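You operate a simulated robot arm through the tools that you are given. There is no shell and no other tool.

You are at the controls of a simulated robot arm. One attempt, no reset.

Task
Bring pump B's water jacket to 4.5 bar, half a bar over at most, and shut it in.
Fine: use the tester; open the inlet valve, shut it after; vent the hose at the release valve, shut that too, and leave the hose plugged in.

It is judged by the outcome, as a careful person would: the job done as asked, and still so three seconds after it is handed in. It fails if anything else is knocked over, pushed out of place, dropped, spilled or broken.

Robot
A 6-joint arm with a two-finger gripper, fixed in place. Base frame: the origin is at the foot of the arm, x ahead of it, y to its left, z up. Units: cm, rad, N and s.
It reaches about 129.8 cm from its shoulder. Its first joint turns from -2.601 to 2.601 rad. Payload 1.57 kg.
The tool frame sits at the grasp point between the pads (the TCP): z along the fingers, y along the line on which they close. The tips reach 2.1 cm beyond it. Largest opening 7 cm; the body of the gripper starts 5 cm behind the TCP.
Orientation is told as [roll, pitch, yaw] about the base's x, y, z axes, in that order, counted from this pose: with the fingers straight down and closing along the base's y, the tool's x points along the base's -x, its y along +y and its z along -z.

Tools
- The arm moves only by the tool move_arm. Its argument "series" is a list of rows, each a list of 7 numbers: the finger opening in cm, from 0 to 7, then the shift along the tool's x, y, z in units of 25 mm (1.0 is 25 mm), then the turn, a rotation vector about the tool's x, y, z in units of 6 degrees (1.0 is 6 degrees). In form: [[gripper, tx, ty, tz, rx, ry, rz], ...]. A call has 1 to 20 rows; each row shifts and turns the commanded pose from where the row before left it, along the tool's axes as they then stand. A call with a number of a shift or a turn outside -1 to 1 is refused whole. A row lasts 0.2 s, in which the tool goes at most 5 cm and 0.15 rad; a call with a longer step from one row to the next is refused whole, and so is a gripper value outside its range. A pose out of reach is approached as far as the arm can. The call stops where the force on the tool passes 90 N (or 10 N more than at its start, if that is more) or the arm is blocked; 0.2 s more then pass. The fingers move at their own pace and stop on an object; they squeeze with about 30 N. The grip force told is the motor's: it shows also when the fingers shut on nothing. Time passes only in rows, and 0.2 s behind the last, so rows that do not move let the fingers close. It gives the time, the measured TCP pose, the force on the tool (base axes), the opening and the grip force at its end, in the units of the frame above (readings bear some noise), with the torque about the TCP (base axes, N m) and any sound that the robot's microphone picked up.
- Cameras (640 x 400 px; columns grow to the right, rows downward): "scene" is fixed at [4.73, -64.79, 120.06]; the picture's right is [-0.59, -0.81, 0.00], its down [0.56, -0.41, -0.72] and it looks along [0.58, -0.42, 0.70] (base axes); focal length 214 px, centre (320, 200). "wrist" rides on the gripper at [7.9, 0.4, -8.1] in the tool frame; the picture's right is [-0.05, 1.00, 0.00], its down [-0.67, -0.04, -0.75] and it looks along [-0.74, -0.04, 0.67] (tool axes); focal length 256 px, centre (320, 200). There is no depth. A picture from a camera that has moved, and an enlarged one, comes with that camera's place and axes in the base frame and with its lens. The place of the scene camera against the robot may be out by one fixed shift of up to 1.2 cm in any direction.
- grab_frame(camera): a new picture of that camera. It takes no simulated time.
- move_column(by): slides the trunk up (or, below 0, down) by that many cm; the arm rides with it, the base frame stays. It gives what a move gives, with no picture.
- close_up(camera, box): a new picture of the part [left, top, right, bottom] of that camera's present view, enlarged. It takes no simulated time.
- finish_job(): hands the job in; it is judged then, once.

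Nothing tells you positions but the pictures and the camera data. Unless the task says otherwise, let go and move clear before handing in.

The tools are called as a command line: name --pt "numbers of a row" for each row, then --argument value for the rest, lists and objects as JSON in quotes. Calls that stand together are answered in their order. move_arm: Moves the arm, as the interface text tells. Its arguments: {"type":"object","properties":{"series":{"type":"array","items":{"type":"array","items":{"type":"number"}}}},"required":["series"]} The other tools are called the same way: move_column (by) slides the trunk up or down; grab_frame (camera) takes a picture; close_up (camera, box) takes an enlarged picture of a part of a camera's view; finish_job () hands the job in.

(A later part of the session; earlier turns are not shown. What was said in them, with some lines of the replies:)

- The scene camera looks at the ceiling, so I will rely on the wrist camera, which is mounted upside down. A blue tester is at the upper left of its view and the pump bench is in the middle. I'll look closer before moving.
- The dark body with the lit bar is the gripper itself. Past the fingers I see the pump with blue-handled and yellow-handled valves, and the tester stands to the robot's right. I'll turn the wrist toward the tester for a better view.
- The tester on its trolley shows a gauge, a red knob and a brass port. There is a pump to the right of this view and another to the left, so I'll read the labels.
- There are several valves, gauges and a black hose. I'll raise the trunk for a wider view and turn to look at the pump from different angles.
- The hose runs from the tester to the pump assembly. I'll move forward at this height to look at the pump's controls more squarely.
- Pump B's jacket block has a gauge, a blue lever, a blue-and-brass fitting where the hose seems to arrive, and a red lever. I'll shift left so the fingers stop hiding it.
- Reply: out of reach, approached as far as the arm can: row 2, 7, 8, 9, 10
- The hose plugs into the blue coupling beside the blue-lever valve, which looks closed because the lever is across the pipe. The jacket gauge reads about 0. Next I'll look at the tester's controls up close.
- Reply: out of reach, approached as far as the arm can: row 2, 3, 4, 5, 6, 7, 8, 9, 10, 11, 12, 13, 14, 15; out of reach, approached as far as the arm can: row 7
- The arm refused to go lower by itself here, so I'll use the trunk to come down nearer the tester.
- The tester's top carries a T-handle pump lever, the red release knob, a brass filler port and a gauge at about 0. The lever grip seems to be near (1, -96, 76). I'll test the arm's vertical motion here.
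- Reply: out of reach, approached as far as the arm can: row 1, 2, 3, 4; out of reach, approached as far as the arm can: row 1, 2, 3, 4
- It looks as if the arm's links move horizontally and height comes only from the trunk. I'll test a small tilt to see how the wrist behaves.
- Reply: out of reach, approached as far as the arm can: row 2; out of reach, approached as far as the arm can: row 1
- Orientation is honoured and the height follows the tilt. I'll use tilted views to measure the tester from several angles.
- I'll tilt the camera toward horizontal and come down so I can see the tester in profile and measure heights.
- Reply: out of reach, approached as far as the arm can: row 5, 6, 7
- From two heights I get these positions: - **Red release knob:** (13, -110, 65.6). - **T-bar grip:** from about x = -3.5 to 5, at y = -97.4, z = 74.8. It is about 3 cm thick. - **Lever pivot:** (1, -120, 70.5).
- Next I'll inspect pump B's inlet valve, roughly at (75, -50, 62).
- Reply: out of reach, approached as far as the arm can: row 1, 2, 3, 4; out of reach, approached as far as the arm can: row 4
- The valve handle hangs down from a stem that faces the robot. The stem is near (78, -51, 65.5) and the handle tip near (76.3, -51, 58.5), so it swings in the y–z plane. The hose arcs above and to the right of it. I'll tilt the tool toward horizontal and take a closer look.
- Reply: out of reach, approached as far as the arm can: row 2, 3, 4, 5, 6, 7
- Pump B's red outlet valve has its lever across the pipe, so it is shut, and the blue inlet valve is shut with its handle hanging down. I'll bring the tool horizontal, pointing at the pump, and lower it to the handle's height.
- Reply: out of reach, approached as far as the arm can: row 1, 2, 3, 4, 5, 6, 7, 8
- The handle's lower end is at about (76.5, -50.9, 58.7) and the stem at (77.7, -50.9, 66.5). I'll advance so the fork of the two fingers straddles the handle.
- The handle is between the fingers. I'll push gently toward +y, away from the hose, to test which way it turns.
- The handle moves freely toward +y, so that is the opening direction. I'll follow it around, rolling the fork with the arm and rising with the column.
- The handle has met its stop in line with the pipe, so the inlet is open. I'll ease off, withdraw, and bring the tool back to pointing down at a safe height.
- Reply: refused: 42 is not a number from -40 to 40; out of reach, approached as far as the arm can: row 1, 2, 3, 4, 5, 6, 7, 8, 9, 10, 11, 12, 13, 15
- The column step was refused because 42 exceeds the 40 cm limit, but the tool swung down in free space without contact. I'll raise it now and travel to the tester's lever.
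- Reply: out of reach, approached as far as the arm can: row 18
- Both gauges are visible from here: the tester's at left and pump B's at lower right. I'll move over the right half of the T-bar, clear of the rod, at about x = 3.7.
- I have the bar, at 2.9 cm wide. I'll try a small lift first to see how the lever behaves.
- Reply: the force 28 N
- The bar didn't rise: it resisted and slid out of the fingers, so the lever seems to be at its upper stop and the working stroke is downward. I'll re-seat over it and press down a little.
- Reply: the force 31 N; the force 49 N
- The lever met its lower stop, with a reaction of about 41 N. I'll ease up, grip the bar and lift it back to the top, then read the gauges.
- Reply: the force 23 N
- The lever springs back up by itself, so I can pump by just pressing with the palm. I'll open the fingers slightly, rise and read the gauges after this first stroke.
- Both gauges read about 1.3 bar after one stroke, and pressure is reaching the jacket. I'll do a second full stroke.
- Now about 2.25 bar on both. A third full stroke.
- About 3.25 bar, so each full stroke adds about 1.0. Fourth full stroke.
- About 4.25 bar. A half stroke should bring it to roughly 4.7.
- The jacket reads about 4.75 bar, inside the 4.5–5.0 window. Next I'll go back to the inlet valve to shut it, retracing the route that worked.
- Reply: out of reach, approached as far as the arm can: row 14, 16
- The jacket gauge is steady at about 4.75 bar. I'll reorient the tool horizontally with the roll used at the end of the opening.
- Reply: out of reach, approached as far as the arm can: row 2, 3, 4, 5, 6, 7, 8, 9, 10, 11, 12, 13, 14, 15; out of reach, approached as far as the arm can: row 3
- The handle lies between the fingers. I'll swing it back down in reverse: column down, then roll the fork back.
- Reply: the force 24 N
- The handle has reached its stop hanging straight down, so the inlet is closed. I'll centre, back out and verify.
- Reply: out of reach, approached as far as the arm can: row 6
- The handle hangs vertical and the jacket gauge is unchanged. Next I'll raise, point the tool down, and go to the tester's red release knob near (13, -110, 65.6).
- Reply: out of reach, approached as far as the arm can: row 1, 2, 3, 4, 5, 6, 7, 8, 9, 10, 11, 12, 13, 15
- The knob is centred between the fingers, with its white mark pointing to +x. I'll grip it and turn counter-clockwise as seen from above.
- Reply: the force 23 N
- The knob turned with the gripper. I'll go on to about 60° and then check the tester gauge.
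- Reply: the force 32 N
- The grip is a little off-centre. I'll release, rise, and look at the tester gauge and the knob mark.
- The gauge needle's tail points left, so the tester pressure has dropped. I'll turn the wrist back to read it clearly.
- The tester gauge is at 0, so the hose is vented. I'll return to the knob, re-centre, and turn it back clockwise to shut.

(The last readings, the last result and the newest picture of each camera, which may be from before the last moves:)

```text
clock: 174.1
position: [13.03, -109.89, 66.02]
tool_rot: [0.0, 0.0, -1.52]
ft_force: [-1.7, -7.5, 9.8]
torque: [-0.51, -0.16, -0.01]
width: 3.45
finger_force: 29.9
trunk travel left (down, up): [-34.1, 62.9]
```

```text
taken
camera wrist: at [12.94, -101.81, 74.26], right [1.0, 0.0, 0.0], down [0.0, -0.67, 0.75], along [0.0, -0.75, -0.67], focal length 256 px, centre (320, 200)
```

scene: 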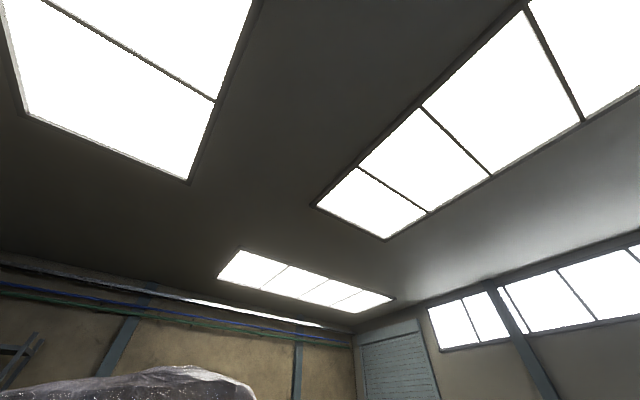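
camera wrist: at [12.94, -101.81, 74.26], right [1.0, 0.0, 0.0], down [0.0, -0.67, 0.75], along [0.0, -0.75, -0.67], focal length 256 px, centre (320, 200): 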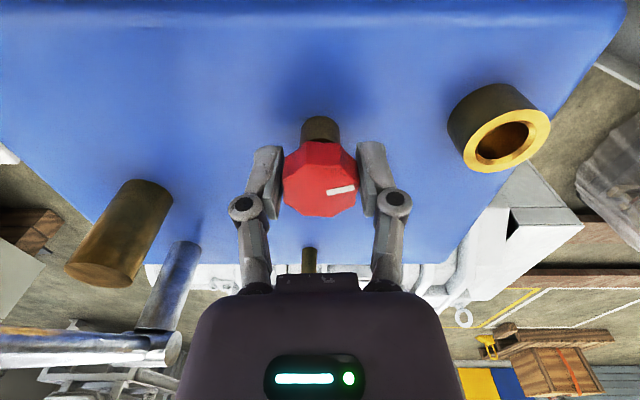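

move_arm --pt "2.5 0 0 0 0 0 0.6" --pt "2.5 0 0 0 0 0 0.6" --pt "2.5 0 0 0 0 0 0.6"

close_up --camera "wrist" --box '[200, 100, 440, 260]'

move_arm --pt "2.5 0 0 0 0 0 0.6" --pt "2.5 0 0 0 0 0 0.6"

close_up --camera "wrist" --box '[200, 100, 440, 260]'

```text
clock: 174.9
position: [13.0, -109.89, 66.11]
tool_rot: [0.0, 0.0, -1.708]
ft_force: [-0.9, -9.6, 10.6]
torque: [0.0, -0.02, -0.03]
width: 3.42
finger_force: 30.0
trunk travel left (down, up): [-34.1, 62.9]
```

```text
2.50 times, centred on (320, 180) of wrist
camera zoom: at [14.46, -101.95, 74.26], right [0.98, -0.19, 0.0], down [-0.13, -0.66, 0.74], along [-0.14, -0.73, -0.67], focal length 640 px, centre (320, 250)
```

zoom: 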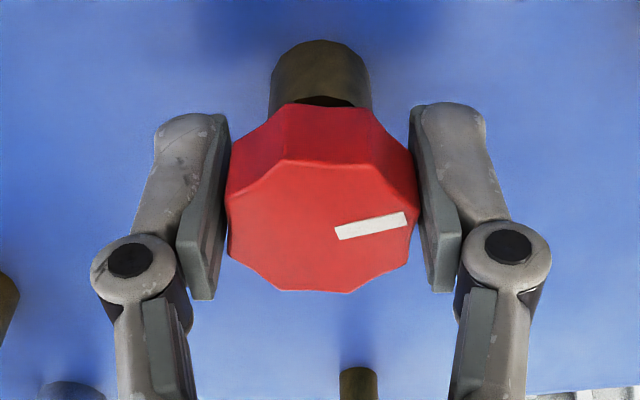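

```text
clock: 175.5
position: [13.13, -109.85, 66.1]
tool_rot: [-0.001, 0.0, -1.831]
ft_force: [4.3, -11.1, 11.3]
torque: [-0.05, 0.0, 0.01]
width: 3.43
finger_force: 29.9
trunk travel left (down, up): [-34.1, 62.9]
```

```text
2.50 times, centred on (320, 180) of wrist
camera zoom: at [15.43, -102.2, 74.25], right [0.95, -0.31, 0.0], down [-0.21, -0.63, 0.75], along [-0.23, -0.71, -0.67], focal length 640 px, centre (320, 250)
```

zoom: 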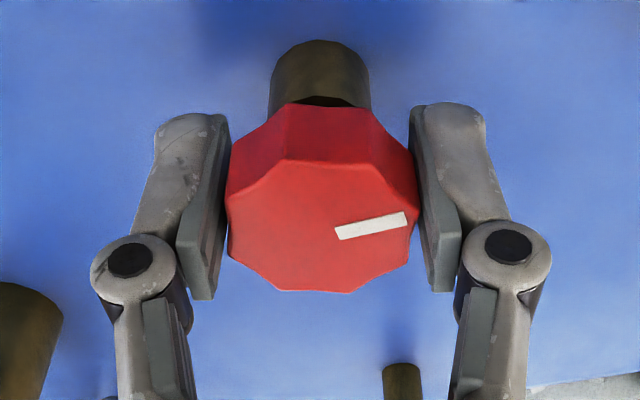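

The mark is nearly back to where it started. I'll turn a little further to feel for the closing stop.

move_arm --pt "2.5 0 0 0 0 0 0.5" --pt "2.5 0 0 0 0 0 0.5"

close_up --camera "wrist" --box '[200, 100, 440, 260]'

```text
clock: 176.1
position: [13.07, -109.76, 66.01]
tool_rot: [-0.003, 0.002, -1.938]
ft_force: [7.6, 2.3, 3.3]
torque: [0.12, -0.21, 0.47]
width: 3.48
finger_force: 30.3
trunk travel left (down, up): [-34.1, 62.9]
```

```text
2.50 times, centred on (320, 180) of wrist
camera zoom: at [16.27, -102.41, 74.24], right [0.91, -0.41, 0.0], down [-0.27, -0.61, 0.74], along [-0.3, -0.68, -0.67], focal length 640 px, centre (320, 250)
```

zoom: 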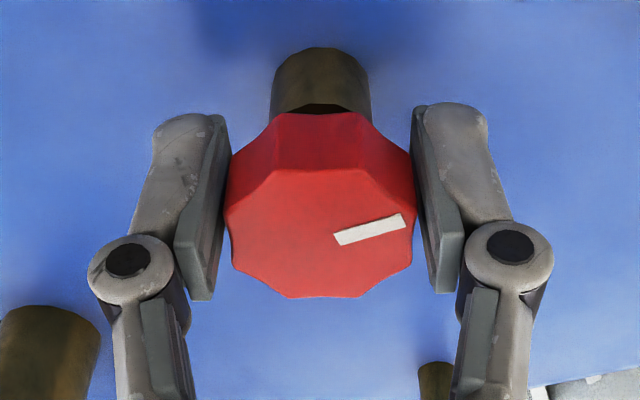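

The torque rose to 0.47 N·m and the knob stopped following, so it is against its closed stop. I'll let go, rise and verify.

move_arm --pt "6.5 0 0 0 0 0 0" --pt "6.5 0 0 0 0 0 0" --pt "6.5 0 0 0 0 0 0"

move_column --by 20

move_arm --pt "6.5 1 0 0 0 0 0" --pt "6.5 1 0 0 0 0 0" --pt "6.5 1 0 0 0 0 0" --pt "6.5 1 0 0 0 0 -1" --pt "6.5 0.8 0 0 0 0 -1" --pt "6.5 0.8 0 0 0 0 -1"

grab_frame --camera "wrist"

close_up --camera "wrist" --box '[220, 50, 420, 250]'

```text
clock: 176.9
position: [12.91, -109.87, 65.99]
tool_rot: [-0.002, 0.0, -1.937]
ft_force: [-0.6, 0.2, -0.1]
torque: [-0.02, -0.01, -0.01]
width: 6.53
finger_force: 0.1
trunk travel left (down, up): [-34.1, 62.9]
```

```text
clock: 179.1
position: [12.97, -109.93, 85.91]
tool_rot: [0.0, 0.0, -1.936]
ft_force: [-0.1, -0.1, -0.3]
torque: [0.0, -0.02, -0.01]
width: 6.52
finger_force: 0.1
trunk travel left (down, up): [-54.1, 42.9]
```

```text
clock: 180.5
position: [17.36, -96.67, 86.07]
tool_rot: [0.0, 0.0, -1.62]
ft_force: [0.9, 1.1, 0.4]
torque: [-0.01, 0.01, -0.01]
width: 6.53
finger_force: 0.1
trunk travel left (down, up): [-54.1, 42.9]
```

```text
taken
camera wrist: at [18.13, -88.62, 94.2], right [0.99, -0.1, 0.0], down [-0.07, -0.66, 0.74], along [-0.08, -0.74, -0.67], focal length 256 px, centre (320, 200)
```

wrist: 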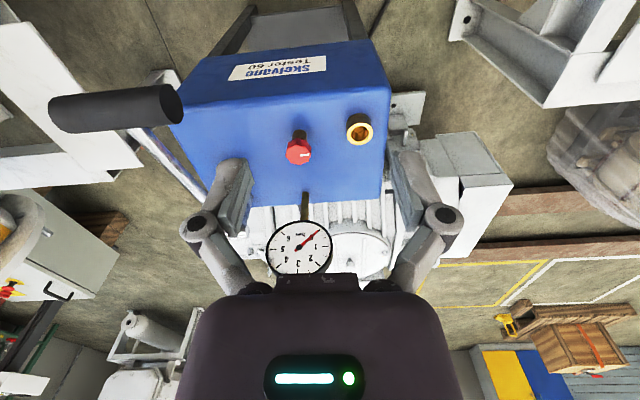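

```text
2.00 times, centred on (320, 150) of wrist
camera zoom: at [18.13, -88.62, 94.2], right [0.99, -0.1, 0.0], down [-0.07, -0.66, 0.74], along [-0.08, -0.74, -0.67], focal length 512 px, centre (320, 300)
```

zoom: 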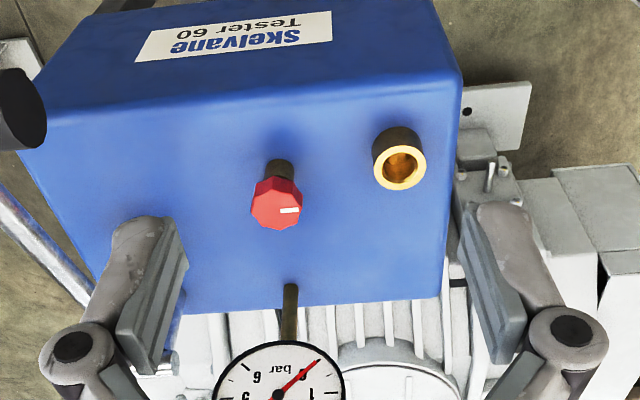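

The tester reads 0 with the knob back at its shut mark. Last, I'll check pump B's gauge and valve.

move_column --by 6

move_arm --pt "6.5 1 0 0 0 0 -1" --pt "6.5 1 0 0 0 0 -1" --pt "6.5 1 0 0 0 0 -1" --pt "6.5 0.9 0 0 0 0 -1" --pt "6.5 0.8 0.3 0 0 0 -1" --pt "6.5 0.7 0.5 0 0 0 -1" --pt "6.5 0.5 0.7 0 0 0 -1" --pt "6.5 0.3 0.9 0 0 0 -1" --pt "6.5 0 1 0 0 0 -1" --pt "6.5 0 1 0 0 0 -1" --pt "6.5 -0.3 0.9 0 0 0 -1" --pt "6.5 -0.3 0.9 0 0 0 -1" --pt "6.5 -0.5 0.5 0 0 0 -1" --pt "6.5 -0.5 0.5 0 0 0 -1" --pt "6.5 -0.5 0.5 0 0 0 -1"

grab_frame --camera "wrist"

```text
clock: 181.5
position: [17.24, -96.57, 92.01]
tool_rot: [-0.001, -0.001, -1.623]
ft_force: [0.9, 0.0, -0.5]
torque: [0.0, 0.0, -0.01]
width: 6.52
finger_force: 0.0
trunk travel left (down, up): [-60.1, 36.9]
```

```text
clock: 184.7
position: [30.09, -69.19, 91.96]
tool_rot: [-0.001, -0.001, -0.05]
ft_force: [-0.8, 0.5, 0.2]
torque: [0.02, -0.02, 0.0]
width: 6.51
finger_force: 0.2
trunk travel left (down, up): [-60.1, 36.9]
```

```text
taken
camera wrist: at [22.09, -68.42, 100.21], right [0.1, 0.99, 0.0], down [0.66, -0.07, 0.74], along [0.74, -0.08, -0.67], focal length 256 px, centre (320, 200)
```

wrist: 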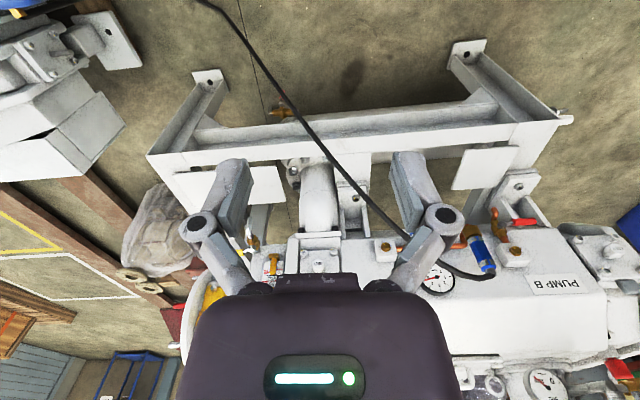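

move_arm --pt "6.5 0 1 0 0 0 0" --pt "6.5 0 1 0 0 0 0" --pt "6.5 0 1 0 0 0 0" --pt "6.5 0 1 0 0 0 0" --pt "6.5 0 1 0 0 0 0" --pt "6.5 0 1 0 0 0 0" --pt "6.5 0 1 0 0 0 0"

close_up --camera "wrist" --box '[240, 190, 420, 290]'

grab_frame --camera "wrist"

```text
clock: 186.3
position: [30.77, -51.8, 91.95]
tool_rot: [0.0, 0.0, -0.053]
ft_force: [-0.1, -0.5, -0.1]
torque: [0.02, 0.02, 0.0]
width: 6.47
finger_force: 0.1
trunk travel left (down, up): [-60.1, 36.9]
```

```text
3.56 times, centred on (330, 240) of wrist
camera zoom: at [22.92, -50.91, 100.21], right [0.11, 0.99, 0.0], down [0.66, -0.07, 0.74], along [0.74, -0.08, -0.67], focal length 910 px, centre (284, 58)
```

zoom: 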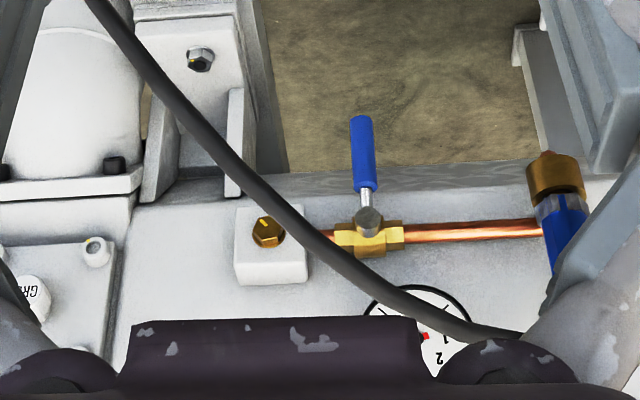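

```text
taken
camera wrist: at [22.92, -50.91, 100.21], right [0.11, 0.99, 0.0], down [0.66, -0.07, 0.74], along [0.74, -0.08, -0.67], focal length 256 px, centre (320, 200)
```

wrist: 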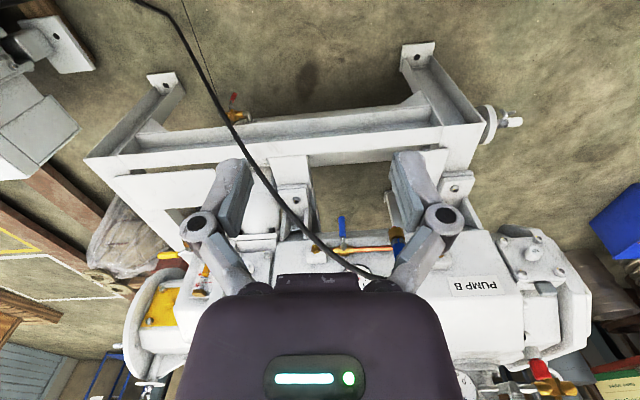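

Seen from here the valve handle is vertical, but the gripper hides the gauge. I'll raise the viewpoint to read it.

move_column --by 18

grab_frame --camera "wrist"

close_up --camera "wrist" --box '[280, 190, 420, 280]'

```text
clock: 188.3
position: [30.88, -51.9, 109.95]
tool_rot: [0.0, 0.001, -0.052]
ft_force: [-0.4, -0.2, 0.0]
torque: [0.01, -0.01, 0.01]
width: 6.5
finger_force: 0.1
trunk travel left (down, up): [-78.1, 18.9]
```

```text
taken
camera wrist: at [22.95, -50.97, 118.2], right [0.11, 0.99, 0.0], down [0.66, -0.07, 0.74], along [0.74, -0.08, -0.67], focal length 256 px, centre (320, 200)
```

wrist: 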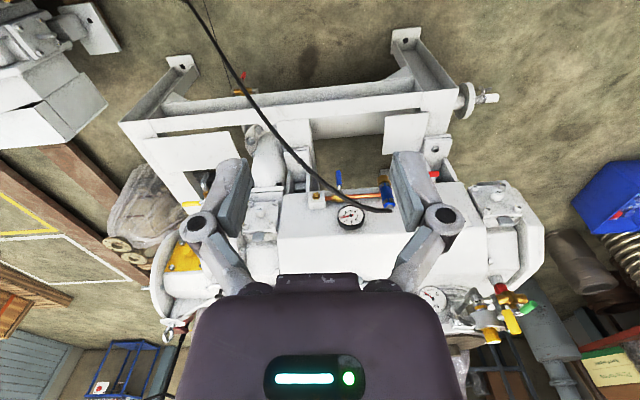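

```text
4.44 times, centred on (350, 235) of wrist
camera zoom: at [22.95, -50.97, 118.2], right [0.11, 0.99, 0.0], down [0.66, -0.07, 0.74], along [0.74, -0.08, -0.67], focal length 1138 px, centre (187, 44)
```

zoom: 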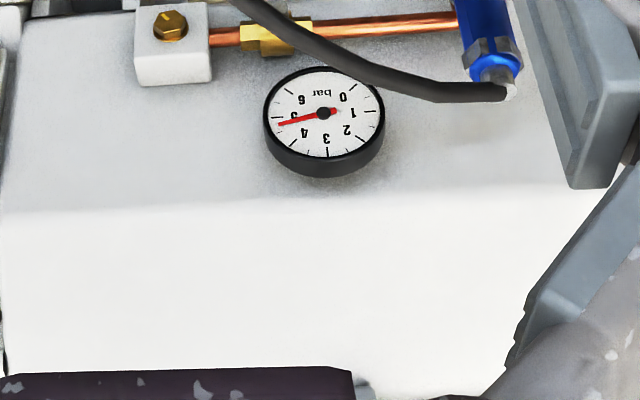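

Pump B's jacket holds at about 4.75 bar with the inlet shut. The hose is vented and still plugged in, the release valve is shut, and the arm is clear, so I'm handing in.

finish_job

```text
The job is handed in.
```

Pump B's water jacket is at about 4.75 bar and shut in, inside your 4.5–5.0 bar window. The reading had not moved when I last checked it, after venting the hose.

- **Inlet valve:** I opened it for pumping and then shut it. The handle is back against its stop, hanging straight down across the pipe.
- **Pumping:** It took four full strokes and one half stroke of the tester.
- **Hose:** I vented it at the red release knob on the tester, and the tester gauge now reads 0. The knob is turned back to its closed stop, and the hose is still plugged in.

I didn't see anything else moved or spilled. The arm has let go and is clear of both the pump and the tester.
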